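You operate a simulated robot arm through the tools that you are given. There is no shell and no other tool. Be economical: measure what you need, move in short steps, check, and stop when the job is done.

You are at the controls of a simulated two-armed robot. One attempt, no reset.

## Task
Put the red magnet on top of the beige pale honeycomb block on the left part of the left bench. Put one of the grey chocks from the left part of the left bench on the black colour card. Shut the lower bench drawer. Press the middle five key two times. Take the honeycomb chunk on the right end of the sorting table and put it away on the left end of the long table. Take the lid off the red-band jar and lay it down on the right end of the sorting table. Put the 400 mesh card from the shelf under the steel bench on the steel bench, by the blender and the 300 mesh card on the top of the side counter. Do these in any order.

Only the result counts: the job must be done as asked and must still hold three seconds after the hand-in. Knocking over, shifting, dropping, spilling or breaking anything else fails it. A push-on lid holds only when it is set on centred and level and pressed home; a screw cap is set on level and turned clockwise until tight.

## Robot
Two 6-joint arms with fingered hands on one trunk, on a base that drives. Base frame: it is fixed to the floor where the robot stands at the start and does not move with it; the origin is under the middle of the robot, x ahead of it, y to its left, z up. Lengths are in mm, angles in rad, forces in N, time in s.
The left shoulder is at the start at [50, 170, 1010], the right one opposite. With the tool pointing down near the work surface each hand reaches from about 420 to 620 mm from the robot's upright axis, wherever it stands, measured 20 degrees to its own side. Places, roughly: colour card (12x10x3 cm) [800, 400, 800]; grey chock (5x4x3 cm) [1200, 700, 800]; honeycomb chunk (3x3x3 cm) [-3400, -2800, 800]; left end of the long table (30x24 cm) [-3660, -5080, 800]; lower bench drawer [-600, -900, 500]; mesh card [-5500, -2250, 500]; middle five key [300, -3400, 1000]; pale honeycomb block (6x5x4 cm) [600, 300, 800]; red magnet (3x3x8 cm) [800, 0, 900]; red-band jar [-3500, -2750, 750]; steel bench, by the blender (52x18 cm) [-5360, -2240, 860]; top of the side counter (18x44 cm) [-3380, -6740, 900]. Payload 3.5 kg a hand.
The TCP of each hand is the grasp point between the finger pads, 26 mm short of the fingertips. In the tool frame z runs along the fingers and y along their closing line. Largest opening 132 mm; the body of the gripper starts 73 mm behind the TCP. The gripper is a hand of 3 fingers: y runs from the thumb to the fingers, the wrist lies at [0, 0, -234] in the tool frame, and closing takes about 1.5 s.
Orientation is that of the tool frame in the base frame, as a unit quaternion [x, y, z, w]. With the fingers straight down and closing along the base's y, the tool's x points along the base's -x, its y along +y and its z along -z.

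## Interface
- The arms move only by the tool send_rows. It takes "left_moves", "right_moves" or both (then of equal length, played together; a hand with none holds still); each is a list of rows, each a list of 7 numbers: the turn, a rotation vector about the base's x, y, z in rad, then the shift along the base's x, y, z in m, then the finger opening in m, from 0 to 0.132. In form: [[ax, ay, az, x, y, z, claw], ...]. A call has 1 to 8 rows; each row shifts and turns the commanded pose from where the row before left it. Rows are played at 5 a second. More than 50 mm and 0.15 rad between two rows, or a gripper value outside its range, and nothing of the call is played. Where a pose cannot be reached the arm comes as near as it can. A force on the tool above 40 N (or 10 N above the force at the start of the call, whichever is more), or a blocked arm, ends the call early, and 0.2 s more pass. The fingers move at their own pace (about 108 mm/s each) and stop on an object; they squeeze with about 23 N. The grip force told is the motor's: it shows also when the fingers shut on nothing. Time passes only in rows, and 0.2 s behind the last, so rows that do not move let the fingers close. It gives the time, the measured TCP pose, the force on the tool (base axes), the opening and the grip force at its end, in the units of the frame above (readings bear some noise), with the torque about the TCP (base axes, N m) and any sound that the robot's microphone picked up.
- Cameras (640 x 400 px; columns grow to the right, rows downward): "scene" is now at [28.1, -51.2, 1605.8]; the picture's right is [-0.67, -0.75, 0.00], its down [-0.59, 0.52, -0.61] and it looks along [0.46, -0.41, -0.79] (base axes); focal length 222 px, centre (320, 200). "left" rides on the left gripper at [-62, 3, -92] in its tool frame; the picture's right is [-0.05, -1.00, 0.00], its down [0.83, -0.04, -0.56] and it looks along [0.55, -0.03, 0.83] (tool axes); focal length 230 px, centre (320, 200). "right" rides on the right gripper at [62, 3, -92] in its tool frame; the picture's right is [-0.05, 1.00, 0.00], its down [-0.83, -0.04, -0.56] and it looks along [-0.55, -0.03, 0.83] (tool axes); focal length 230 px, centre (320, 200). There is no depth. A picture from a camera that has moved, and an enlarged one, comes with that camera's place and axes in the base frame and with its lens. The place of the scene camera against the robot may be out by one fixed shift of up to 18 mm in any direction.
- capture(camera): a new picture of that camera. The clock stands still meanwhile.
- slide_trunk(by): slides the trunk up (or, below 0, down) by that many mm; the arms and the scene camera ride with it, the base frame stays. It gives what a move gives, with no picture.
- roll_base(legs): drives the robot by 1 to 6 legs, each [ahead, left, turn to the left] in mm, mm and rad, along the robot's own axes; the way and the turn of a leg run together, so that a leg with both is an arc; at most 1500 mm and 3.142 rad a leg. The arms and the cameras ride along, it lands a little off, and it stops where it bumps. It gives what a move gives.
- hand_shape(shape, hand): the hand has 3 fingers and takes this shape, open, in about a second: jaw (thumb against the fingers, like two jaws); tri (thumb and two fingers); tip (a fingertip pinch); poke (one finger out to press); point (the index stretched); flat (the hand flat); cup (the hand cupped); fist (a fist). The gripper value then closes the fingers along that shape, each until it touches; the sizes above hold for jaw. It gives what a move gives, with no picture.
- aim_head(pan, tilt): turns the head with the scene camera to pan (to the left, within 1.501 rad either way) and tilt (down, from -0.506 to 1.204), counted from straight ahead of the robot. It gives what a move gives.
- zoom(camera, box): a new picture of the part [left, top, right, bottom] of that camera's present view, enlarged. The clock stands still meanwhile.
- close_job(): hands the job in; it is judged then, once.

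Work in short steps. Places have to be worked out from the pictures, the camera data and where the tool is seen: move nearer, look again, correct. Check each grasp and each placing, and mend what went wrong. You have 196 turns and 172 pictures in all, those below and enlarged ones among them. Open the grippers and draw the arms clear of the work before you hand the job in, unless the task says otherwise; then end with one line.

The tools are called after "Request:" by a JSON object that holds its "api" and its "payload". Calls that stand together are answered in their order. send_rows: Moves the arms, as the interface text tells. Its arguments: {"type":"object","properties":{"left_moves":{"type":"array","items":{"type":"array","items":{"type":"number"}}},"right_moves":{"type":"array","items":{"type":"array","items":{"type":"number"}}}},"required":[]} The other tools are called the same way: slide_trunk (by) slides the trunk up or down; hand_shape (shape, hand) gives the hand a shape; roll_base (legs) drives the base; aim_head (pan, tilt) turns the head that bears the scene camera; capture (camera) takes a picture; zoom (camera, box) takes an enlarged picture of a part of a camera's view; close_job () hands the job in.

At the start:

```text
time: 0.0
left_position: [571.8, -11.3, 1059.9]
left_tcp_rot: [0.0, 1.0, 0.001, 0.0]
left_force: [-0.1, 0.3, 1.0]
left_ft_torque: [0.03, -0.03, 0.03]
left_opening: 131.8
left_grasp_force: 0.1
left_shape: jaw
right_position: [386.6, -547.4, 1076.9]
right_tcp_rot: [0.0, 1.0, 0.0, 0.0]
right_force: [0.8, -0.7, 0.2]
right_ft_torque: [0.0, 0.01, 0.03]
right_opening: 131.9
right_grasp_force: 0.0
right_shape: jaw
trunk travel left (down, up): [-625.0, 85.0]
robot x, y, heading: [-0.0, -2.7, -0.001]
head pan, tilt: [-0.728, 0.909]
```

scene: 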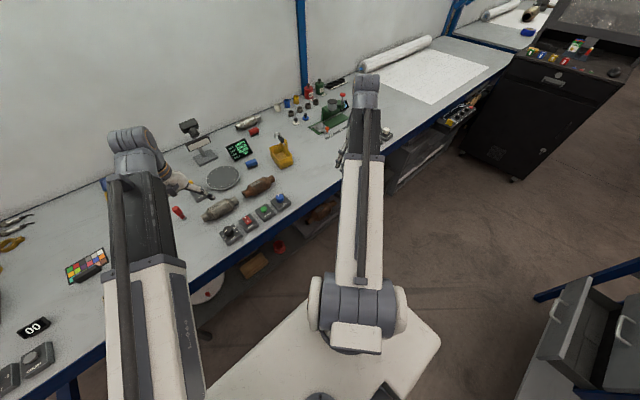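
right: 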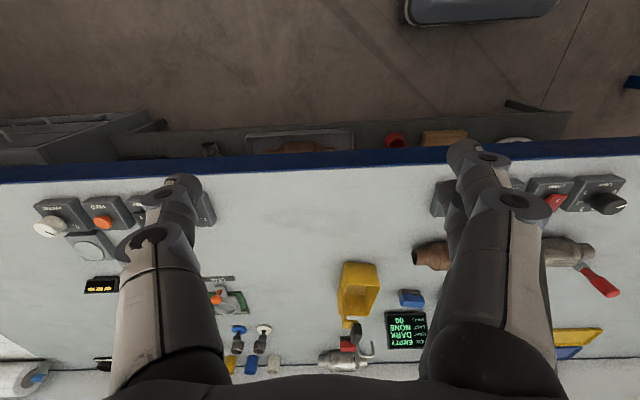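
left: 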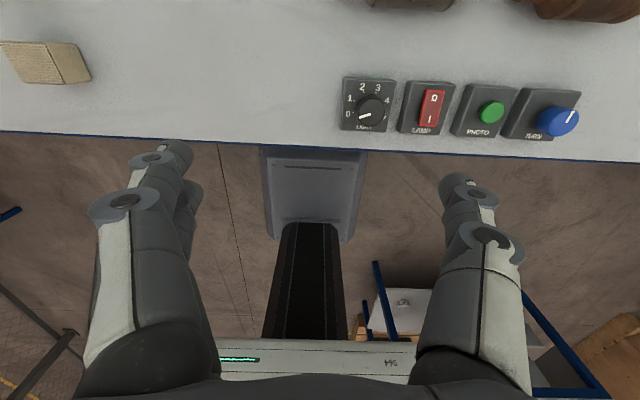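

The scene camera looks right; I turn the head left and straight ahead to see the left bench part.

Request:
{"api": "aim_head", "payload": {"pan": 0.5, "tilt": 0.75}}

Request:
{"api": "capture", "payload": {"camera": "scene"}}

```text
time: 1.4
left_position: [571.0, -9.4, 1060.1]
left_tcp_rot: [0.0, 1.0, 0.0, 0.0]
left_force: [-0.3, -0.1, -0.7]
left_ft_torque: [-0.02, 0.0, 0.02]
left_opening: 131.7
left_grasp_force: 0.0
left_shape: jaw
right_position: [388.2, -545.5, 1077.0]
right_tcp_rot: [0.001, 1.0, 0.0, 0.0]
right_force: [-0.1, -0.6, 0.5]
right_ft_torque: [-0.01, 0.02, -0.01]
right_opening: 131.9
right_grasp_force: 0.1
right_shape: jaw
trunk travel left (down, up): [-625.0, 85.0]
robot x, y, heading: [0.6, 0.3, 0.002]
head pan, tilt: [0.499, 0.75]
```

```text
168 pictures are left
camera scene: at [44.9, 38.3, 1618.3], right [0.48, -0.88, 0.0], down [-0.6, -0.33, -0.73], along [0.64, 0.35, -0.68], focal length 222 px, centre (320, 200)
```

scene: 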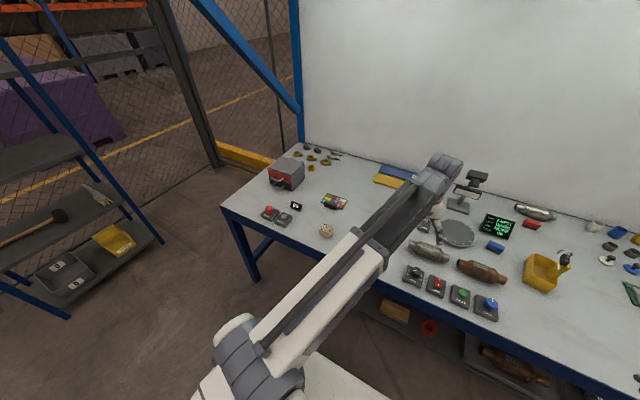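

I zoom in on the left part of the bench to identify things.

Request:
{"api": "zoom", "payload": {"camera": "scene", "box": [220, 130, 400, 243]}}

Request:
{"api": "zoom", "payload": {"camera": "scene", "box": [400, 170, 560, 270]}}

```text
3.54 times, centred on (310, 186) of scene
camera zoom: at [44.9, 38.3, 1618.3], right [0.48, -0.88, 0.0], down [-0.6, -0.33, -0.73], along [0.64, 0.35, -0.68], focal length 785 px, centre (355, 248)
```

zoom: 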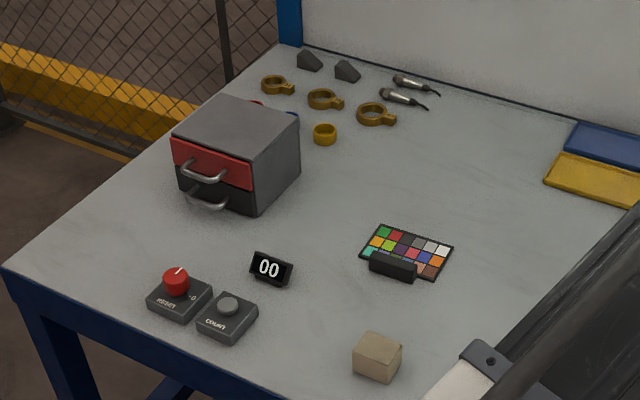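

```text
4.00 times, centred on (480, 220) of scene
camera zoom: at [44.9, 38.3, 1618.3], right [0.48, -0.88, 0.0], down [-0.6, -0.33, -0.73], along [0.64, 0.35, -0.68], focal length 887 px, centre (-320, 120)
```

zoom: 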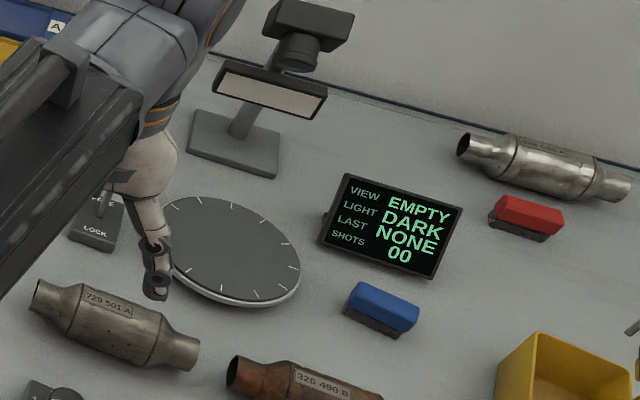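

The left arm hides the area near [800,0]; I move it left and capture again.

Request:
{"api": "send_rows", "payload": {"left_moves": [[0, 0, 0, -0.02, 0.045, 0, 0.132], [0, 0, 0, -0.02, 0.045, 0, 0.132], [0, 0, 0, -0.02, 0.045, 0, 0.132], [0, 0, 0, -0.02, 0.045, 0, 0.132], [0, 0, 0, -0.02, 0.045, 0, 0.132], [0, 0, 0, 0, 0.045, 0, 0.132], [0, 0, 0, 0, 0.045, 0, 0.132], [0, 0, 0, 0, 0.045, 0, 0.132]]}}

Request:
{"api": "aim_head", "payload": {"pan": 0.0, "tilt": 0.75}}

Request:
{"api": "capture", "payload": {"camera": "scene"}}

Request:
{"api": "capture", "payload": {"camera": "left"}}

```text
time: 3.2
left_position: [472.9, 350.8, 1059.3]
left_tcp_rot: [0.0, 1.0, 0.001, 0.0]
left_force: [0.0, 0.0, -0.2]
left_ft_torque: [0.04, 0.0, 0.01]
left_opening: 132.1
left_grasp_force: 0.0
left_shape: jaw
right_position: [388.2, -544.5, 1076.9]
right_tcp_rot: [0.0, 1.0, 0.001, 0.0]
right_force: [-0.4, 1.2, 0.4]
right_ft_torque: [0.0, 0.01, 0.0]
right_opening: 131.8
right_grasp_force: 0.1
right_shape: jaw
trunk travel left (down, up): [-625.0, 85.0]
robot x, y, heading: [0.2, 3.7, -0.003]
head pan, tilt: [0.499, 0.75]
```

```text
time: 4.2
left_position: [474.8, 349.7, 1059.2]
left_tcp_rot: [0.0, 1.0, 0.0, -0.001]
left_force: [-0.4, 0.3, -0.7]
left_ft_torque: [-0.03, 0.0, -0.02]
left_opening: 132.1
left_grasp_force: 0.1
left_shape: jaw
right_position: [387.8, -545.5, 1076.0]
right_tcp_rot: [0.0, 1.0, 0.0, 0.0]
right_force: [-1.0, -0.5, -0.4]
right_ft_torque: [0.01, 0.02, 0.0]
right_opening: 131.8
right_grasp_force: 0.1
right_shape: jaw
trunk travel left (down, up): [-625.0, 85.0]
robot x, y, heading: [0.9, 0.2, 0.005]
head pan, tilt: [0.0, 0.75]
```

```text
165 pictures are left
camera scene: at [54.9, -1.1, 1618.3], right [0.0, -1.0, 0.0], down [-0.68, 0.0, -0.73], along [0.73, 0.0, -0.68], focal length 222 px, centre (320, 200)
```

scene: 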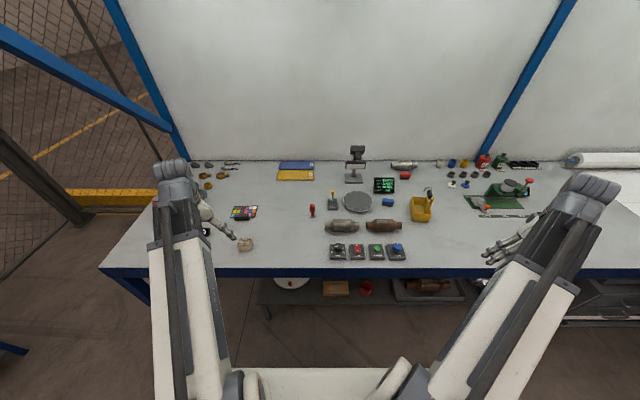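

```text
164 pictures are left
camera left: at [535.7, 353.3, 1150.6], right [0.05, -1.0, 0.0], down [-0.83, -0.04, 0.56], along [-0.55, -0.03, -0.83], focal length 230 px, centre (320, 200)
```

left: 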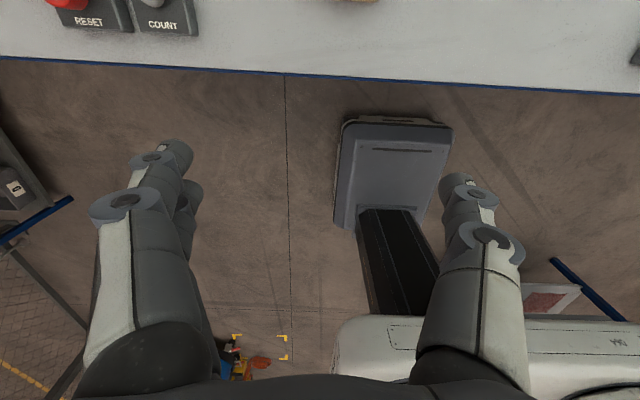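

Request:
{"api": "zoom", "payload": {"camera": "scene", "box": [230, 150, 390, 250]}}

```text
4.00 times, centred on (310, 200) of scene
camera zoom: at [54.9, -1.1, 1618.3], right [0.0, -1.0, 0.0], down [-0.68, 0.0, -0.73], along [0.73, 0.0, -0.68], focal length 887 px, centre (360, 200)
```

zoom: 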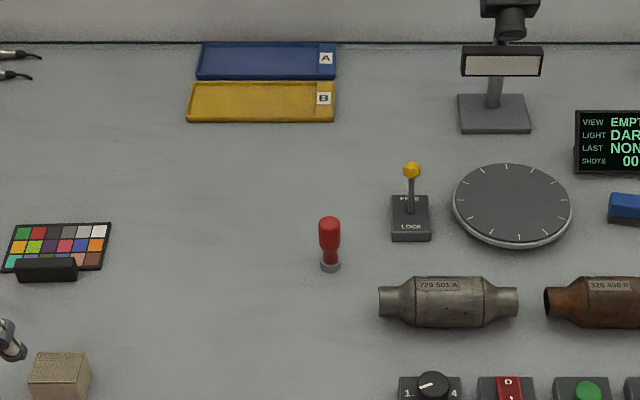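

The magnet stands at about [820,37], the honeycomb block at about [622,321], the card at about [854,391]. I drive a bit forward and to the right so the left hand reaches the magnet.

Request:
{"api": "roll_base", "payload": {"legs": [[150, -120, 0]]}}

Request:
{"api": "send_rows", "payload": {"left_moves": [[0, -0.13, 0, 0.045, -0.02, 0, 0.132], [0, -0.13, 0, 0.045, -0.02, 0, 0.132], [0, -0.13, 0, 0.045, -0.02, 0, 0.132], [0, -0.13, 0, 0.045, -0.02, 0, 0.132], [0, 0, 0, 0, -0.03, -0.02, 0.132], [0, 0, 0, 0, -0.03, -0.02, 0.132], [0, 0, 0, 0, -0.03, -0.02, 0.132], [0, 0, 0, 0, 0, 0, 0.132]]}}

Request:
{"api": "capture", "payload": {"camera": "left"}}

Request:
{"api": "aim_head", "payload": {"pan": 0.3, "tilt": 0.9}}

Request:
{"api": "capture", "payload": {"camera": "scene"}}

```text
time: 5.7
left_position: [620.4, 227.7, 1059.1]
left_tcp_rot: [0.001, 1.0, 0.0, -0.001]
left_force: [-0.3, 0.7, -0.6]
left_ft_torque: [0.0, -0.02, 0.01]
left_opening: 132.1
left_grasp_force: 0.1
left_shape: jaw
right_position: [531.8, -666.5, 1075.8]
right_tcp_rot: [0.0, 1.0, 0.0, 0.0]
right_force: [-0.3, 0.2, 0.9]
right_ft_torque: [0.03, -0.04, -0.01]
right_opening: 131.7
right_grasp_force: 0.1
right_shape: jaw
trunk travel left (down, up): [-625.0, 85.0]
robot x, y, heading: [141.0, -123.3, 0.005]
head pan, tilt: [0.0, 0.75]
```

```text
time: 7.5
left_position: [800.0, 55.6, 998.9]
left_tcp_rot: [0.001, 0.967, 0.001, 0.256]
left_force: [0.4, -0.2, -0.7]
left_ft_torque: [0.0, -0.01, 0.01]
left_opening: 132.0
left_grasp_force: 0.1
left_shape: jaw
right_position: [531.7, -665.6, 1076.3]
right_tcp_rot: [0.001, 1.0, 0.0, 0.0]
right_force: [1.0, -0.6, 0.0]
right_ft_torque: [-0.01, -0.04, -0.01]
right_opening: 132.0
right_grasp_force: 0.0
right_shape: jaw
trunk travel left (down, up): [-625.0, 85.0]
robot x, y, heading: [143.6, -120.0, -0.0]
head pan, tilt: [0.0, 0.75]
```

```text
162 pictures are left
camera left: at [807.6, 59.5, 1108.6], right [0.04, -1.0, 0.02], down [-1.0, -0.04, 0.07], along [-0.07, -0.03, -1.0], focal length 230 px, centre (320, 200)
```

left: 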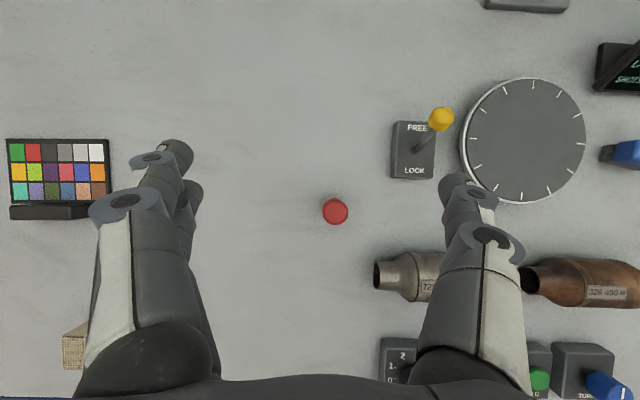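

```text
time: 8.3
left_position: [799.8, 56.1, 999.1]
left_tcp_rot: [0.001, 0.966, 0.001, 0.258]
left_force: [-0.2, -0.2, 0.8]
left_ft_torque: [0.0, -0.04, 0.01]
left_opening: 131.9
left_grasp_force: 0.0
left_shape: jaw
right_position: [531.0, -666.0, 1075.6]
right_tcp_rot: [0.001, 1.0, 0.0, -0.001]
right_force: [0.1, 0.7, 0.6]
right_ft_torque: [0.02, 0.03, 0.02]
right_opening: 131.5
right_grasp_force: 0.0
right_shape: jaw
trunk travel left (down, up): [-625.0, 85.0]
robot x, y, heading: [145.7, -117.9, -0.003]
head pan, tilt: [0.3, 0.901]
```

```text
161 pictures are left
camera scene: at [189.9, -99.1, 1606.4], right [0.29, -0.96, 0.0], down [-0.75, -0.23, -0.62], along [0.59, 0.18, -0.78], focal length 222 px, centre (320, 200)
```

scene: 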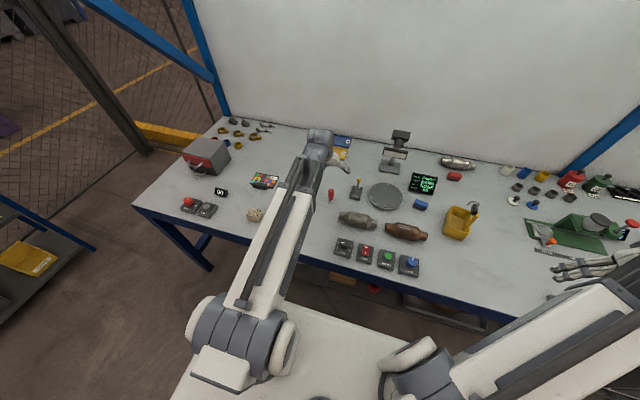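

The magnet's top is seen at about [783,39]; I descend part-way over it and look again to fix the height.

Request:
{"api": "send_rows", "payload": {"left_moves": [[0, 0, 0, -0.005, -0.008, -0.02, 0.132], [0, 0, 0, -0.007, -0.008, -0.02, 0.132], [0, 0, 0, 0, 0, 0, 0.132]]}}

Request:
{"api": "capture", "payload": {"camera": "left"}}

```text
time: 9.1
left_position: [788.4, 42.7, 958.9]
left_tcp_rot: [0.0, 0.966, 0.001, 0.257]
left_force: [-0.2, 0.3, 0.7]
left_ft_torque: [0.0, 0.0, 0.01]
left_opening: 131.9
left_grasp_force: 0.1
left_shape: jaw
right_position: [530.0, -666.1, 1077.1]
right_tcp_rot: [0.001, 1.0, 0.0, -0.001]
right_force: [0.4, -0.2, 0.4]
right_ft_torque: [-0.04, -0.03, -0.02]
right_opening: 131.9
right_grasp_force: 0.1
right_shape: jaw
trunk travel left (down, up): [-625.0, 85.0]
robot x, y, heading: [146.3, -120.3, -0.003]
head pan, tilt: [0.3, 0.901]
```

```text
160 pictures are left
camera left: at [797.0, 45.8, 1068.6], right [0.04, -1.0, 0.03], down [-1.0, -0.04, 0.07], along [-0.07, -0.03, -1.0], focal length 230 px, centre (320, 200)
```

left: 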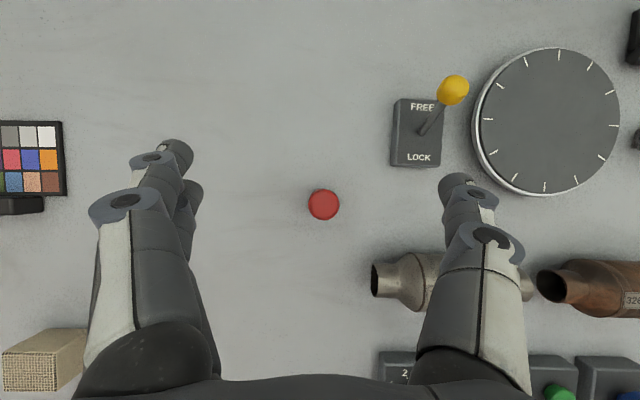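

Triangulating, the table is about z 795–800 and the ball near z 858. I descend on it and close.

Request:
{"api": "send_rows", "payload": {"left_moves": [[0, 0, 0, -0.004, -0.003, -0.03, 0.132], [0, 0, 0, -0.004, -0.003, -0.035, 0.132], [0, 0, 0, 0, 0, -0.03, 0.132], [0, 0, 0, 0, 0, 0, 0.132]]}}

Request:
{"api": "capture", "payload": {"camera": "left"}}

Request:
{"api": "zoom", "payload": {"camera": "scene", "box": [280, 130, 400, 205]}}

```text
time: 10.1
left_position: [784.0, 35.4, 862.5]
left_tcp_rot: [0.0, 0.966, 0.001, 0.258]
left_force: [0.4, 0.1, -0.3]
left_ft_torque: [0.01, -0.01, 0.0]
left_opening: 131.9
left_grasp_force: 0.1
left_shape: jaw
right_position: [530.7, -667.6, 1076.3]
right_tcp_rot: [0.0, 1.0, 0.0, 0.0]
right_force: [0.5, 0.3, 1.0]
right_ft_torque: [-0.01, 0.05, -0.02]
right_opening: 131.9
right_grasp_force: 0.1
right_shape: jaw
trunk travel left (down, up): [-625.0, 85.0]
robot x, y, heading: [146.5, -119.1, -0.003]
head pan, tilt: [0.3, 0.901]
```

```text
159 pictures are left
camera left: at [791.8, 39.3, 972.4], right [0.04, -1.0, 0.02], down [-1.0, -0.04, 0.07], along [-0.07, -0.03, -1.0], focal length 230 px, centre (320, 200)
```

left: 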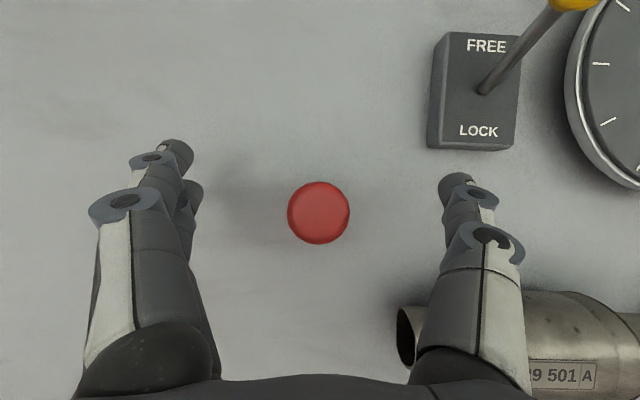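

```text
5.33 times, centred on (340, 168) of scene
camera zoom: at [189.9, -99.0, 1606.4], right [0.29, -0.96, 0.0], down [-0.75, -0.23, -0.62], along [0.59, 0.18, -0.78], focal length 1183 px, centre (213, 373)
```

zoom: 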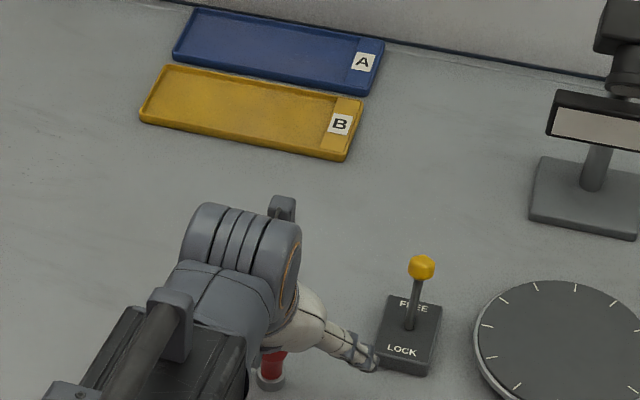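

The ball is centred between fingers (≈[779,36,868]); I nudge 4 mm back and close.

Request:
{"api": "send_rows", "payload": {"left_moves": [[0, 0, 0, -0.004, 0.001, 0, 0.132], [0, 0, 0, 0, 0, 0, 0.0], [0, 0, 0, 0, 0, 0, 0.0], [0, 0, 0, 0, 0, 0, 0.0], [0, 0, 0, 0, 0, 0, 0.0], [0, 0, 0, 0, 0, 0, 0.0], [0, 0, 0, 0, 0, 0, 0.0], [0, 0, 0, 0, 0, 0, 0.0]]}}

Request:
{"api": "capture", "payload": {"camera": "left"}}

```text
time: 11.9
left_position: [778.0, 36.8, 862.9]
left_tcp_rot: [0.001, 0.966, 0.0, 0.257]
left_force: [0.2, 0.7, -0.2]
left_ft_torque: [0.0, 0.02, 0.03]
left_opening: 6.7
left_grasp_force: 23.2
left_shape: jaw
right_position: [531.9, -667.3, 1076.9]
right_tcp_rot: [0.001, 1.0, 0.0, 0.0]
right_force: [-0.4, 0.2, -0.6]
right_ft_torque: [-0.02, 0.0, -0.01]
right_opening: 131.8
right_grasp_force: 0.1
right_shape: jaw
trunk travel left (down, up): [-625.0, 85.0]
robot x, y, heading: [143.4, -118.9, -0.0]
head pan, tilt: [0.3, 0.901]
```

```text
157 pictures are left
camera left: at [786.7, 40.2, 972.6], right [0.04, -1.0, 0.02], down [-1.0, -0.04, 0.07], along [-0.07, -0.03, -1.0], focal length 230 px, centre (320, 200)
```

left: 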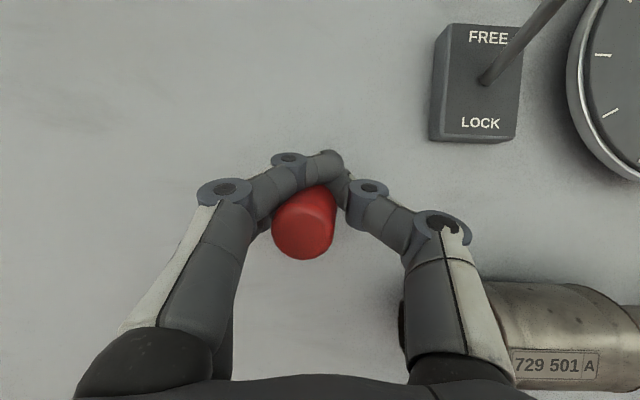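

The magnet tilted back toward the robot with the fingers round its neck. I lift slightly to see whether it is held.

Request:
{"api": "send_rows", "payload": {"left_moves": [[0, 0, 0, 0, 0, 0.01, 0.0], [0, 0, 0, 0, 0, 0.015, 0.0], [0, 0, 0, 0, 0, 0.015, 0.0], [0, 0, 0, 0, 0, 0.0, 0.0]]}}

Request:
{"api": "capture", "payload": {"camera": "left"}}

Request:
{"api": "zoom", "payload": {"camera": "scene", "box": [280, 130, 400, 205]}}

```text
time: 12.9
left_position: [777.0, 37.1, 904.6]
left_tcp_rot: [0.001, 0.966, 0.001, 0.257]
left_force: [0.4, 0.5, -0.3]
left_ft_torque: [-0.03, 0.03, -0.03]
left_opening: 6.7
left_grasp_force: 22.6
left_shape: jaw
right_position: [531.9, -665.9, 1076.0]
right_tcp_rot: [0.001, 1.0, 0.001, 0.0]
right_force: [-0.3, -0.2, 0.4]
right_ft_torque: [0.01, 0.0, -0.02]
right_opening: 131.8
right_grasp_force: 0.1
right_shape: jaw
trunk travel left (down, up): [-625.0, 85.0]
robot x, y, heading: [147.7, -120.1, 0.001]
head pan, tilt: [0.3, 0.901]
```

```text
156 pictures are left
camera left: at [785.1, 40.3, 1013.6], right [0.04, -1.0, 0.02], down [-1.0, -0.04, 0.07], along [-0.07, -0.03, -1.0], focal length 230 px, centre (320, 200)
```

left: 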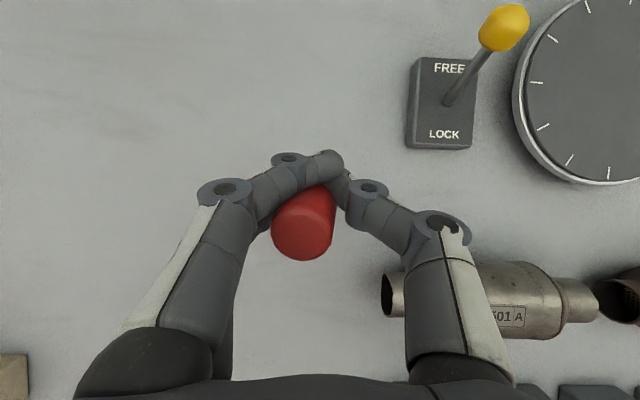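

```text
5.33 times, centred on (340, 168) of scene
camera zoom: at [189.9, -99.0, 1606.4], right [0.29, -0.96, 0.0], down [-0.75, -0.23, -0.62], along [0.59, 0.18, -0.78], focal length 1183 px, centre (213, 373)
```

zoom: 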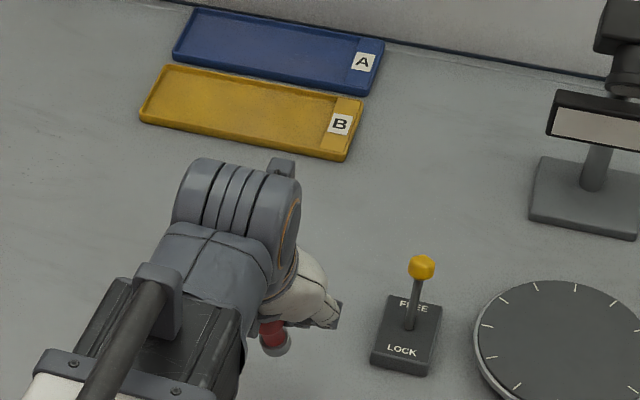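

The magnet is held (tilted with the tool). I raise it, set the tool upright again and carry it near the honeycomb block, then inspect.

Request:
{"api": "send_rows", "payload": {"left_moves": [[0, 0, 0, -0.01, 0.0, 0.04, 0.0], [0, 0, 0, -0.015, 0.02, 0.04, 0.0], [0, 0.13, 0, -0.02, 0.045, 0, 0.0], [0, 0.13, 0, -0.02, 0.045, 0, 0], [0, 0.13, 0, -0.02, 0.045, 0, 0], [0, 0.13, 0, -0.02, 0.045, 0, 0], [0, 0, 0, -0.025, 0.04, 0, 0], [0, 0, 0, -0.025, 0.04, 0, 0]]}}

Request:
{"api": "capture", "payload": {"camera": "left"}}

Request:
{"api": "aim_head", "payload": {"pan": 0.65, "tilt": 0.9}}

Request:
{"api": "capture", "payload": {"camera": "scene"}}

```text
time: 14.7
left_position: [618.7, 318.9, 982.0]
left_tcp_rot: [0.002, 1.0, 0.0, 0.0]
left_force: [-0.2, -0.6, -0.2]
left_ft_torque: [-0.03, -0.04, 0.02]
left_opening: 6.3
left_grasp_force: 23.5
left_shape: jaw
right_position: [532.2, -666.8, 1076.0]
right_tcp_rot: [0.001, 1.0, 0.0, 0.0]
right_force: [0.5, -0.2, -0.3]
right_ft_torque: [-0.04, 0.01, -0.04]
right_opening: 131.7
right_grasp_force: 0.0
right_shape: jaw
trunk travel left (down, up): [-625.0, 85.0]
robot x, y, heading: [146.4, -122.6, -0.003]
head pan, tilt: [0.3, 0.901]
```

```text
154 pictures are left
camera left: at [681.4, 322.9, 1074.2], right [0.05, -1.0, 0.0], down [-0.83, -0.04, 0.56], along [-0.56, -0.03, -0.83], focal length 230 px, centre (320, 200)
```

left: 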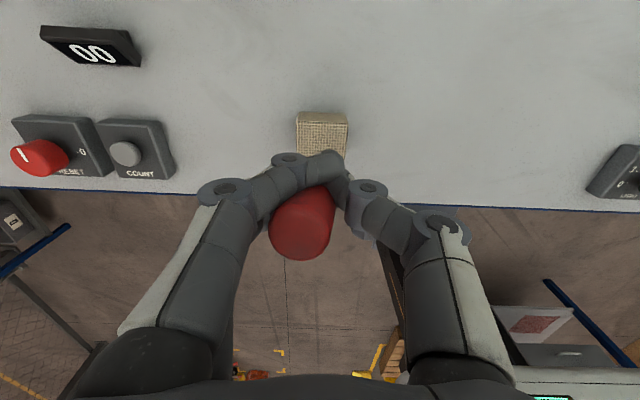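

```text
time: 15.5
left_position: [619.1, 318.3, 982.3]
left_tcp_rot: [0.002, 1.0, -0.001, 0.001]
left_force: [1.4, 0.2, 0.0]
left_ft_torque: [-0.02, 0.01, 0.01]
left_opening: 6.3
left_grasp_force: 23.0
left_shape: jaw
right_position: [531.8, -667.4, 1077.0]
right_tcp_rot: [0.001, 1.0, 0.001, 0.0]
right_force: [0.2, -0.1, 0.3]
right_ft_torque: [-0.02, 0.01, 0.02]
right_opening: 131.8
right_grasp_force: 0.0
right_shape: jaw
trunk travel left (down, up): [-625.0, 85.0]
robot x, y, heading: [146.0, -119.4, 0.0]
head pan, tilt: [0.649, 0.901]
```

```text
153 pictures are left
camera scene: at [178.0, -75.7, 1606.4], right [0.6, -0.8, 0.0], down [-0.63, -0.47, -0.62], along [0.5, 0.37, -0.78], focal length 222 px, centre (320, 200)
```

scene: 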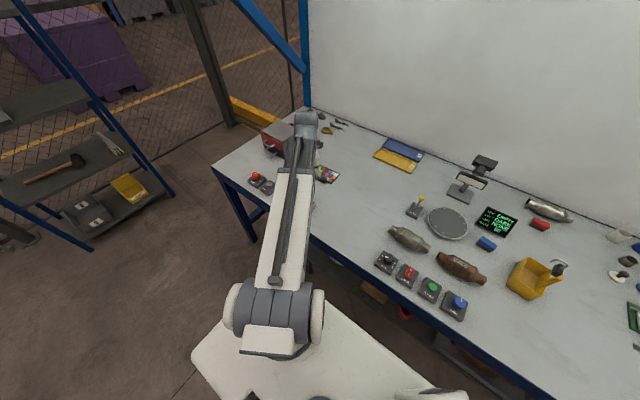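

The magnet hangs nearly along the tool axis. I back off 70 mm to see the whole block uncovered and fix its place.

Request:
{"api": "send_rows", "payload": {"left_moves": [[0.07, 0, 0, -0.035, 0, 0, 0.0], [0.05, 0, 0, -0.035, 0.0, 0, 0.0], [0, 0, 0, 0, 0, 0, 0.0]]}}

Request:
{"api": "capture", "payload": {"camera": "left"}}

Request:
{"api": "capture", "payload": {"camera": "scene"}}

```text
time: 16.3
left_position: [550.6, 317.9, 984.7]
left_tcp_rot: [0.001, 0.998, 0.061, 0.001]
left_force: [0.0, 0.4, -0.9]
left_ft_torque: [-0.02, -0.01, 0.0]
left_opening: 6.5
left_grasp_force: 23.0
left_shape: jaw
right_position: [531.5, -666.9, 1077.4]
right_tcp_rot: [0.0, 1.0, 0.0, 0.0]
right_force: [-0.5, 0.2, -0.2]
right_ft_torque: [0.01, -0.02, 0.0]
right_opening: 132.0
right_grasp_force: 0.0
right_shape: jaw
trunk travel left (down, up): [-625.0, 85.0]
robot x, y, heading: [143.4, -123.4, -0.001]
head pan, tilt: [0.649, 0.901]
```

```text
152 pictures are left
camera left: at [612.6, 309.7, 1075.9], right [0.05, -0.99, -0.12], down [-0.83, -0.11, 0.55], along [-0.55, 0.07, -0.83], focal length 230 px, centre (320, 200)
```

left: 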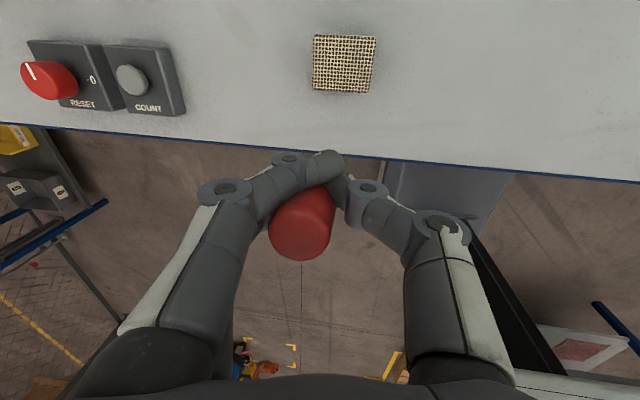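

```text
151 pictures are left
camera scene: at [178.0, -75.5, 1606.4], right [0.6, -0.8, 0.0], down [-0.63, -0.47, -0.62], along [0.5, 0.37, -0.78], focal length 222 px, centre (320, 200)
```

scene: 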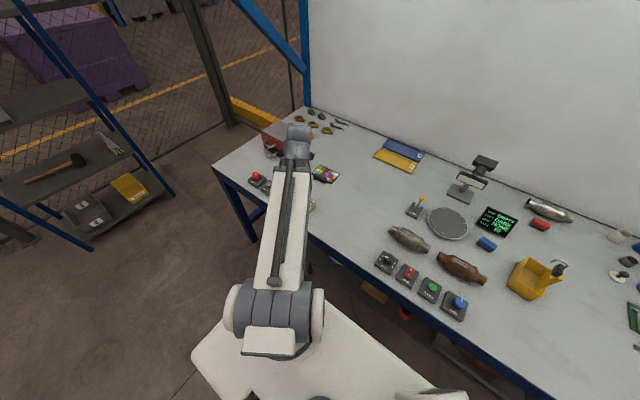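

The block's top centre is at about [601,317]. I move over it and descend to just above it, then look from the left camera.

Request:
{"api": "send_rows", "payload": {"left_moves": [[0, 0, 0, 0.03, -0.004, 0, 0.0], [0, 0, 0, 0.024, -0.003, -0.02, 0.0], [0, 0, 0, 0, 0, -0.03, 0.0], [0, 0, 0, 0, 0, -0.025, 0.0], [0, 0, 0, 0, 0, 0, 0.0]]}}

Request:
{"api": "capture", "payload": {"camera": "left"}}

Request:
{"api": "zoom", "payload": {"camera": "scene", "box": [260, 110, 380, 235]}}

```text
time: 17.5
left_position: [606.0, 311.5, 908.6]
left_tcp_rot: [0.001, 0.998, 0.06, 0.001]
left_force: [0.0, -0.1, -1.6]
left_ft_torque: [0.0, -0.03, 0.01]
left_opening: 6.4
left_grasp_force: 23.2
left_shape: jaw
right_position: [531.5, -666.9, 1077.5]
right_tcp_rot: [0.001, 1.0, -0.001, -0.001]
right_force: [0.5, 0.4, -0.7]
right_ft_torque: [-0.03, -0.02, -0.05]
right_opening: 132.1
right_grasp_force: 0.1
right_shape: jaw
trunk travel left (down, up): [-625.0, 85.0]
robot x, y, heading: [140.6, -118.5, -0.002]
head pan, tilt: [0.649, 0.901]
```

```text
150 pictures are left
camera left: at [669.1, 304.2, 999.6], right [0.05, -0.99, -0.12], down [-0.83, -0.11, 0.55], along [-0.55, 0.07, -0.83], focal length 230 px, centre (320, 200)
```

left: 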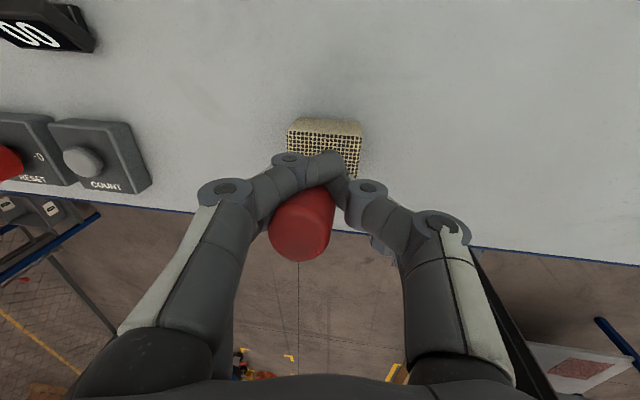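

```text
3.20 times, centred on (320, 172) of scene
camera zoom: at [177.9, -75.6, 1606.4], right [0.6, -0.8, 0.0], down [-0.63, -0.47, -0.62], along [0.5, 0.37, -0.78], focal length 710 px, centre (320, 288)
```

zoom: 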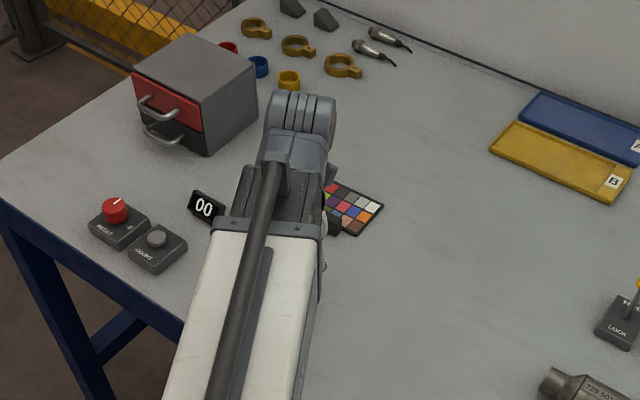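

Alignment looks right. I descend in fine steps until contact.

Request:
{"api": "send_rows", "payload": {"left_moves": [[0, 0, 0, -0.002, 0, -0.006, 0.0], [0, 0, 0, 0, 0, -0.004, 0.0], [0, 0, 0, 0, 0, -0.004, 0.0], [0, 0, 0, 0, 0, -0.003, 0.0], [0, 0, 0, 0, 0, -0.003, 0.0]]}}

```text
time: 18.7
left_position: [603.0, 310.9, 889.1]
left_tcp_rot: [0.0, 0.998, 0.061, 0.0]
left_force: [0.7, 0.3, 0.3]
left_ft_torque: [0.01, 0.02, -0.02]
left_opening: 2.9
left_grasp_force: 22.8
left_shape: jaw
right_position: [531.1, -665.6, 1076.7]
right_tcp_rot: [0.001, 1.0, 0.0, 0.001]
right_force: [0.3, 0.1, 0.4]
right_ft_torque: [0.0, 0.0, -0.02]
right_opening: 131.7
right_grasp_force: 0.0
right_shape: jaw
trunk travel left (down, up): [-625.0, 85.0]
robot x, y, heading: [146.3, -122.3, -0.003]
head pan, tilt: [0.649, 0.901]
```

The opening changed to 2.9, so the magnet shifted in the grip; I look.

Request:
{"api": "capture", "payload": {"camera": "left"}}

```text
148 pictures are left
camera left: at [665.9, 304.3, 980.5], right [0.05, -0.99, -0.12], down [-0.83, -0.11, 0.55], along [-0.55, 0.07, -0.83], focal length 230 px, centre (320, 200)
```

left: 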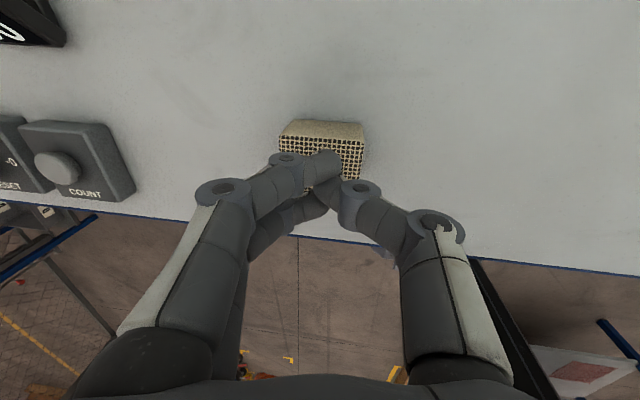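

The magnet slipped from the fingers. I open, raise the hand and look for it.

Request:
{"api": "send_rows", "payload": {"left_moves": [[0, 0, 0, 0, 0, 0.04, 0.0], [0, 0, 0, 0, 0, 0.05, 0.0], [0, 0, 0, 0, 0.0, 0.05, 0.06], [-0.12, 0, 0, -0.04, 0, 0, 0.132], [0, 0, 0, -0.05, 0, 0, 0.132], [0, 0, 0, -0.05, 0, 0, 0.132]]}}

Request:
{"api": "capture", "payload": {"camera": "left"}}

Request:
{"api": "aim_head", "payload": {"pan": 0.65, "tilt": 1.1}}

Request:
{"api": "capture", "payload": {"camera": "scene"}}

```text
time: 20.1
left_position: [481.3, 331.4, 1042.0]
left_tcp_rot: [0.0, 1.0, -0.001, 0.0]
left_force: [0.5, 0.1, -0.2]
left_ft_torque: [0.04, 0.0, -0.01]
left_opening: 132.0
left_grasp_force: 0.0
left_shape: jaw
left hand out of reach, approached as far as the arm can: row 6
right_position: [531.8, -666.8, 1076.9]
right_tcp_rot: [0.001, 1.0, 0.0, 0.0]
right_force: [-0.1, -0.1, -0.4]
right_ft_torque: [0.0, -0.01, 0.01]
right_opening: 131.9
right_grasp_force: 0.0
right_shape: jaw
trunk travel left (down, up): [-625.0, 85.0]
robot x, y, heading: [146.5, -120.4, 0.0]
head pan, tilt: [0.649, 0.901]
```

```text
147 pictures are left
camera left: at [544.4, 335.0, 1133.2], right [0.05, -1.0, 0.0], down [-0.83, -0.04, 0.56], along [-0.56, -0.03, -0.83], focal length 230 px, centre (320, 200)
```

left: 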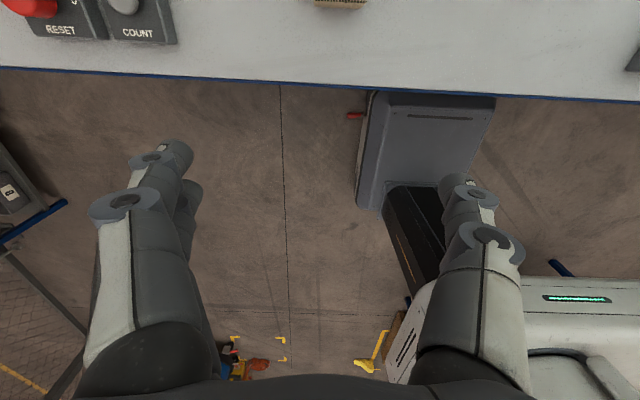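

```text
time: 20.9
left_position: [482.7, 330.9, 1041.7]
left_tcp_rot: [0.001, 1.0, 0.0, -0.001]
left_force: [-0.2, 0.0, -1.0]
left_ft_torque: [0.02, 0.0, 0.0]
left_opening: 131.9
left_grasp_force: 0.0
left_shape: jaw
right_position: [532.7, -667.1, 1075.9]
right_tcp_rot: [0.001, 1.0, 0.0, 0.0]
right_force: [-0.1, 0.8, 0.1]
right_ft_torque: [-0.03, 0.0, 0.0]
right_opening: 132.0
right_grasp_force: 0.0
right_shape: jaw
trunk travel left (down, up): [-625.0, 85.0]
robot x, y, heading: [145.3, -121.3, -0.001]
head pan, tilt: [0.649, 1.1]
```

```text
146 pictures are left
camera scene: at [168.1, -83.0, 1592.6], right [0.6, -0.8, 0.0], down [-0.71, -0.54, -0.45], along [0.36, 0.27, -0.89], focal length 222 px, centre (320, 200)
```

scene: 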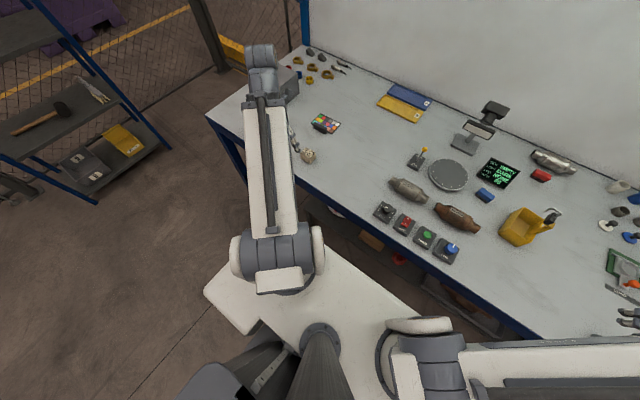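

The magnet fell to the floor beside the base at about [279,154]. I back straight off so the left arm can pick it up from the floor.

Request:
{"api": "roll_base", "payload": {"legs": [[-350, 0, 0]]}}

Request:
{"api": "aim_head", "payload": {"pan": 0.4, "tilt": 1.1}}

Request:
{"api": "capture", "payload": {"camera": "left"}}

Request:
{"api": "capture", "payload": {"camera": "scene"}}

```text
time: 21.8
left_position: [459.9, 330.7, 1041.8]
left_tcp_rot: [0.001, 1.0, -0.001, -0.001]
left_force: [0.2, 0.3, 0.1]
left_ft_torque: [0.01, 0.04, -0.02]
left_opening: 132.0
left_grasp_force: 0.1
left_shape: jaw
right_position: [509.9, -666.4, 1076.5]
right_tcp_rot: [0.001, 1.0, 0.0, -0.001]
right_force: [-0.8, 1.0, 0.0]
right_ft_torque: [0.02, 0.05, 0.01]
right_opening: 132.1
right_grasp_force: 0.1
right_shape: jaw
trunk travel left (down, up): [-625.0, 85.0]
robot x, y, heading: [122.1, -119.8, -0.001]
head pan, tilt: [0.649, 1.1]
stopped in leg 1: the robot was blocked; the commanded pose is now the measured one
```

```text
time: 22.5
left_position: [459.1, 331.2, 1041.6]
left_tcp_rot: [0.0, 1.0, -0.001, 0.0]
left_force: [-0.1, -0.1, 0.8]
left_ft_torque: [-0.02, 0.0, 0.0]
left_opening: 132.0
left_grasp_force: 0.0
left_shape: jaw
right_position: [509.2, -666.4, 1075.5]
right_tcp_rot: [0.001, 1.0, 0.0, 0.0]
right_force: [0.1, 0.0, 0.5]
right_ft_torque: [0.01, 0.0, 0.03]
right_opening: 131.8
right_grasp_force: 0.1
right_shape: jaw
trunk travel left (down, up): [-625.0, 85.0]
robot x, y, heading: [125.7, -122.6, 0.004]
head pan, tilt: [0.4, 1.1]
```

```text
145 pictures are left
camera left: at [521.7, 335.0, 1133.1], right [0.05, -1.0, 0.0], down [-0.83, -0.04, 0.56], along [-0.56, -0.03, -0.83], focal length 230 px, centre (320, 200)
```

left: 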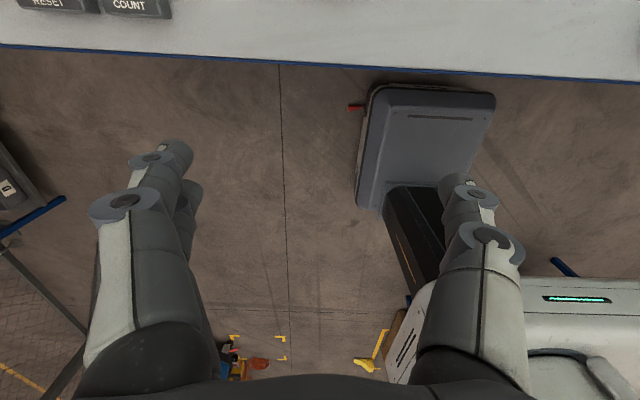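

```text
144 pictures are left
camera scene: at [152.9, -96.6, 1592.6], right [0.39, -0.92, 0.0], down [-0.82, -0.35, -0.45], along [0.42, 0.18, -0.89], focal length 222 px, centre (320, 200)
```

scene: 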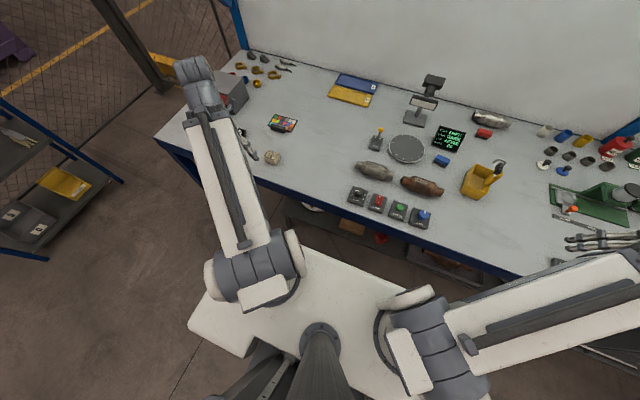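

Blocked, probably by the magnet lodged at the base's left side. I move sideways to the right, away from it.

Request:
{"api": "roll_base", "payload": {"legs": [[0, -120, 0]]}}

Request:
{"api": "capture", "payload": {"camera": "left"}}

```text
time: 23.8
left_position: [459.1, 206.1, 1042.8]
left_tcp_rot: [0.002, 1.0, 0.0, -0.001]
left_force: [0.9, -0.2, -0.3]
left_ft_torque: [0.06, 0.02, 0.02]
left_opening: 131.8
left_grasp_force: 0.1
left_shape: jaw
right_position: [506.8, -790.6, 1075.7]
right_tcp_rot: [0.002, 1.0, 0.001, -0.001]
right_force: [-0.3, 0.3, -0.6]
right_ft_torque: [-0.01, 0.0, -0.03]
right_opening: 131.9
right_grasp_force: 0.0
right_shape: jaw
trunk travel left (down, up): [-625.0, 85.0]
robot x, y, heading: [121.2, -246.4, -0.004]
head pan, tilt: [0.4, 1.1]
```

```text
143 pictures are left
camera left: at [522.1, 209.9, 1133.5], right [0.05, -1.0, 0.0], down [-0.83, -0.04, 0.56], along [-0.56, -0.03, -0.83], focal length 230 px, centre (320, 200)
```

left: 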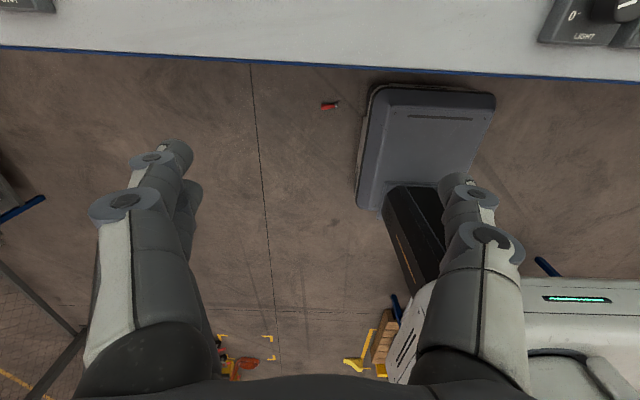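

The magnet now lies free at about [297,150]. I back off and shift left so it lies in the left arm's reach, then look.

Request:
{"api": "roll_base", "payload": {"legs": [[-305, 0, 0], [0, 220, 0]]}}

Request:
{"api": "slide_trunk", "payload": {"by": -500}}

Request:
{"api": "capture", "payload": {"camera": "left"}}

Request:
{"api": "capture", "payload": {"camera": "scene"}}

```text
time: 27.1
left_position: [160.9, 433.3, 1040.7]
left_tcp_rot: [0.0, 1.0, -0.002, -0.002]
left_force: [-0.1, -0.2, 0.4]
left_ft_torque: [-0.01, 0.02, -0.01]
left_opening: 131.9
left_grasp_force: 0.1
left_shape: jaw
right_position: [212.4, -564.2, 1076.4]
right_tcp_rot: [-0.001, 1.0, 0.0, 0.0]
right_force: [0.4, -0.9, 0.9]
right_ft_torque: [0.0, -0.01, -0.01]
right_opening: 131.9
right_grasp_force: 0.1
right_shape: jaw
trunk travel left (down, up): [-625.0, 85.0]
robot x, y, heading: [-175.1, -22.0, -0.0]
head pan, tilt: [0.4, 1.1]
```

```text
refused: -500 is not a number from -400 to 400
```

```text
142 pictures are left
camera left: at [223.6, 436.7, 1132.8], right [0.05, -1.0, 0.0], down [-0.83, -0.04, 0.56], along [-0.56, -0.03, -0.83], focal length 230 px, centre (320, 200)
```

left: 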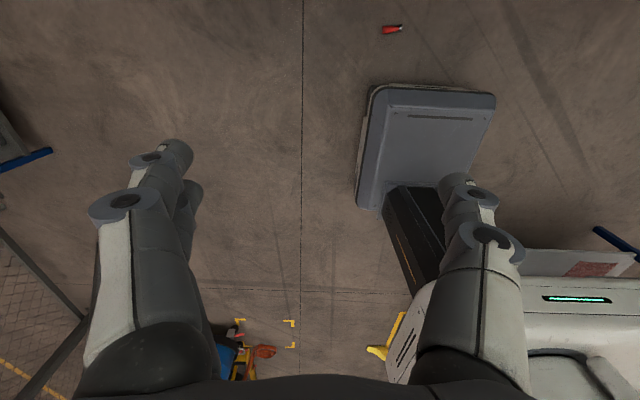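

```text
141 pictures are left
camera scene: at [-144.3, 4.6, 1592.6], right [0.39, -0.92, 0.0], down [-0.82, -0.35, -0.45], along [0.42, 0.18, -0.89], focal length 222 px, centre (320, 200)
```

scene: 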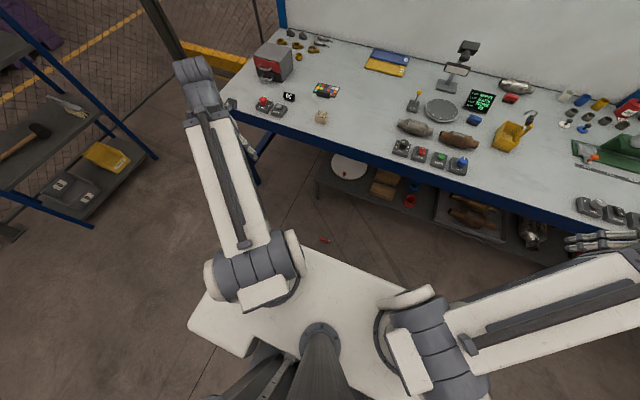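

I zoom to see which way the lying magnet points.

Request:
{"api": "zoom", "payload": {"camera": "scene", "box": [300, 225, 350, 256]}}

Request:
{"api": "zoom", "payload": {"camera": "left", "box": [360, 10, 424, 50]}}

```text
12.80 times, centred on (325, 240) of scene
camera zoom: at [-144.3, 4.6, 1592.6], right [0.39, -0.92, 0.0], down [-0.82, -0.35, -0.45], along [0.42, 0.18, -0.89], focal length 2840 px, centre (256, -318)
```

zoom: 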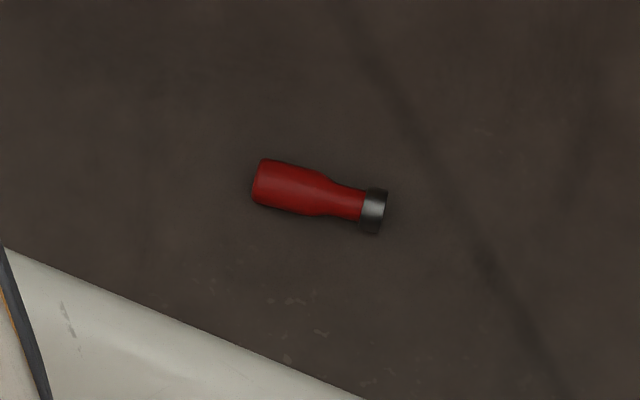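

```text
10.00 times, centred on (392, 30) of left
camera zoom: at [223.6, 436.7, 1132.8], right [0.05, -1.0, 0.0], down [-0.83, -0.04, 0.56], along [-0.56, -0.03, -0.83], focal length 2301 px, centre (-400, 1900)
```

zoom: 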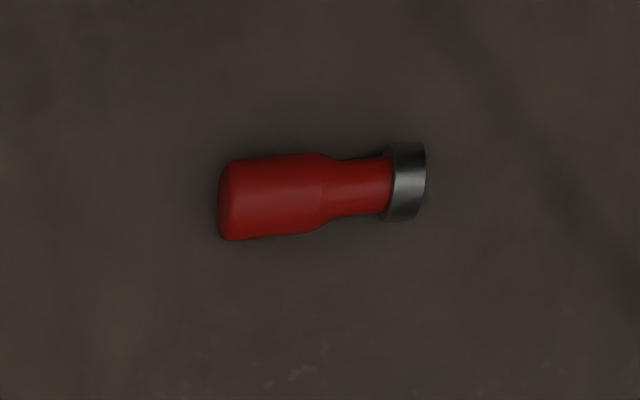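

The magnet lies along −y (gray foot toward −y). I lower the trunk and will pick it with the hand yawed 90°, then turn it upright later.

Request:
{"api": "slide_trunk", "payload": {"by": -400}}

Request:
{"api": "slide_trunk", "payload": {"by": -170}}

Request:
{"api": "send_rows", "payload": {"left_moves": [[0, 0, 0.13, 0.03, -0.02, 0, 0.132], [0, 0, 0.13, 0.03, -0.03, 0, 0.132], [0, 0, 0.13, 0.02, -0.035, 0, 0.132], [0, 0, 0.13, 0.02, -0.035, 0, 0.132], [0, 0, 0.13, 0.02, -0.035, 0, 0.132], [0, 0, 0.13, 0.01, -0.04, 0, 0.132], [0, 0, 0.13, 0.01, -0.04, 0, 0.132], [0, 0, 0.13, 0, -0.03, 0, 0.132]]}}

Request:
{"api": "send_rows", "payload": {"left_moves": [[0, 0, 0.13, 0, 0, -0.04, 0.132], [0, 0, 0.13, 0, 0, -0.04, 0.132], [0, 0, 0.13, 0, 0, -0.04, 0.132], [0, 0, 0.13, 0, 0, -0.04, 0.132], [0, 0, 0.11, 0, 0, -0.04, 0.132], [0, 0, 0, 0, 0, -0.04, 0.132], [0, 0, 0, 0, 0, 0, 0.132]]}}

Request:
{"api": "capture", "payload": {"camera": "left"}}

```text
time: 30.9
left_position: [161.3, 432.6, 641.7]
left_tcp_rot: [0.001, 1.0, -0.001, -0.001]
left_force: [-0.4, -0.4, 1.2]
left_ft_torque: [-0.01, 0.06, 0.02]
left_opening: 131.9
left_grasp_force: 0.1
left_shape: jaw
right_position: [212.8, -565.5, 677.6]
right_tcp_rot: [-0.001, 1.0, 0.0, 0.001]
right_force: [-0.8, 0.2, -0.1]
right_ft_torque: [-0.03, 0.0, 0.01]
right_opening: 132.1
right_grasp_force: 0.0
right_shape: jaw
trunk travel left (down, up): [-225.0, 485.0]
robot x, y, heading: [-175.7, -19.8, -0.002]
head pan, tilt: [0.4, 1.1]
```

```text
time: 32.9
left_position: [161.5, 431.6, 471.7]
left_tcp_rot: [0.0, 1.0, -0.001, -0.001]
left_force: [0.3, -0.3, 0.4]
left_ft_torque: [-0.02, 0.0, 0.03]
left_opening: 131.6
left_grasp_force: 0.0
left_shape: jaw
right_position: [212.9, -565.8, 505.4]
right_tcp_rot: [-0.001, 1.0, 0.0, 0.0]
right_force: [0.2, -0.3, 0.1]
right_ft_torque: [0.0, -0.03, 0.01]
right_opening: 131.9
right_grasp_force: 0.0
right_shape: jaw
trunk travel left (down, up): [-55.0, 655.0]
robot x, y, heading: [-172.0, -20.1, -0.0]
head pan, tilt: [0.4, 1.1]
```

```text
time: 34.7
left_position: [301.4, 163.8, 471.6]
left_tcp_rot: [-0.497, 0.868, -0.001, 0.0]
left_force: [-0.7, 1.2, 1.2]
left_ft_torque: [0.0, 0.02, 0.0]
left_opening: 131.7
left_grasp_force: 0.0
left_shape: jaw
right_position: [213.6, -564.3, 507.4]
right_tcp_rot: [0.0, 1.0, 0.0, 0.0]
right_force: [-0.1, 0.7, -0.2]
right_ft_torque: [0.0, 0.0, 0.0]
right_opening: 132.0
right_grasp_force: 0.1
right_shape: jaw
trunk travel left (down, up): [-55.0, 655.0]
robot x, y, heading: [-173.9, -20.0, -0.0]
head pan, tilt: [0.4, 1.1]
```

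```text
time: 36.3
left_position: [287.8, 243.9, 225.6]
left_tcp_rot: [0.739, -0.673, 0.002, 0.002]
left_force: [0.2, -0.9, 0.2]
left_ft_torque: [-0.02, 0.01, 0.03]
left_opening: 131.9
left_grasp_force: 0.0
left_shape: jaw
left hand out of reach, approached as far as the arm can: row 4, 5, 6
right_position: [212.8, -565.0, 505.1]
right_tcp_rot: [-0.001, 1.0, 0.0, 0.0]
right_force: [0.3, 0.2, 0.4]
right_ft_torque: [0.02, -0.02, -0.05]
right_opening: 132.2
right_grasp_force: 0.1
right_shape: jaw
trunk travel left (down, up): [-55.0, 655.0]
robot x, y, heading: [-172.6, -16.3, -0.002]
head pan, tilt: [0.4, 1.1]
```

```text
138 pictures are left
camera left: at [279.5, 305.3, 316.2], right [0.99, 0.15, 0.0], down [0.12, -0.82, 0.56], along [0.08, -0.55, -0.83], focal length 230 px, centre (320, 200)
```

left: 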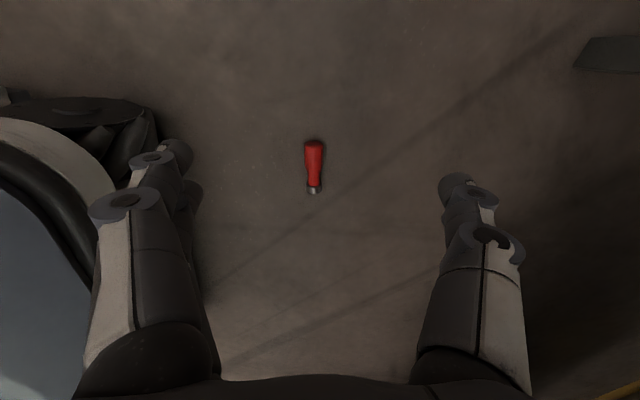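

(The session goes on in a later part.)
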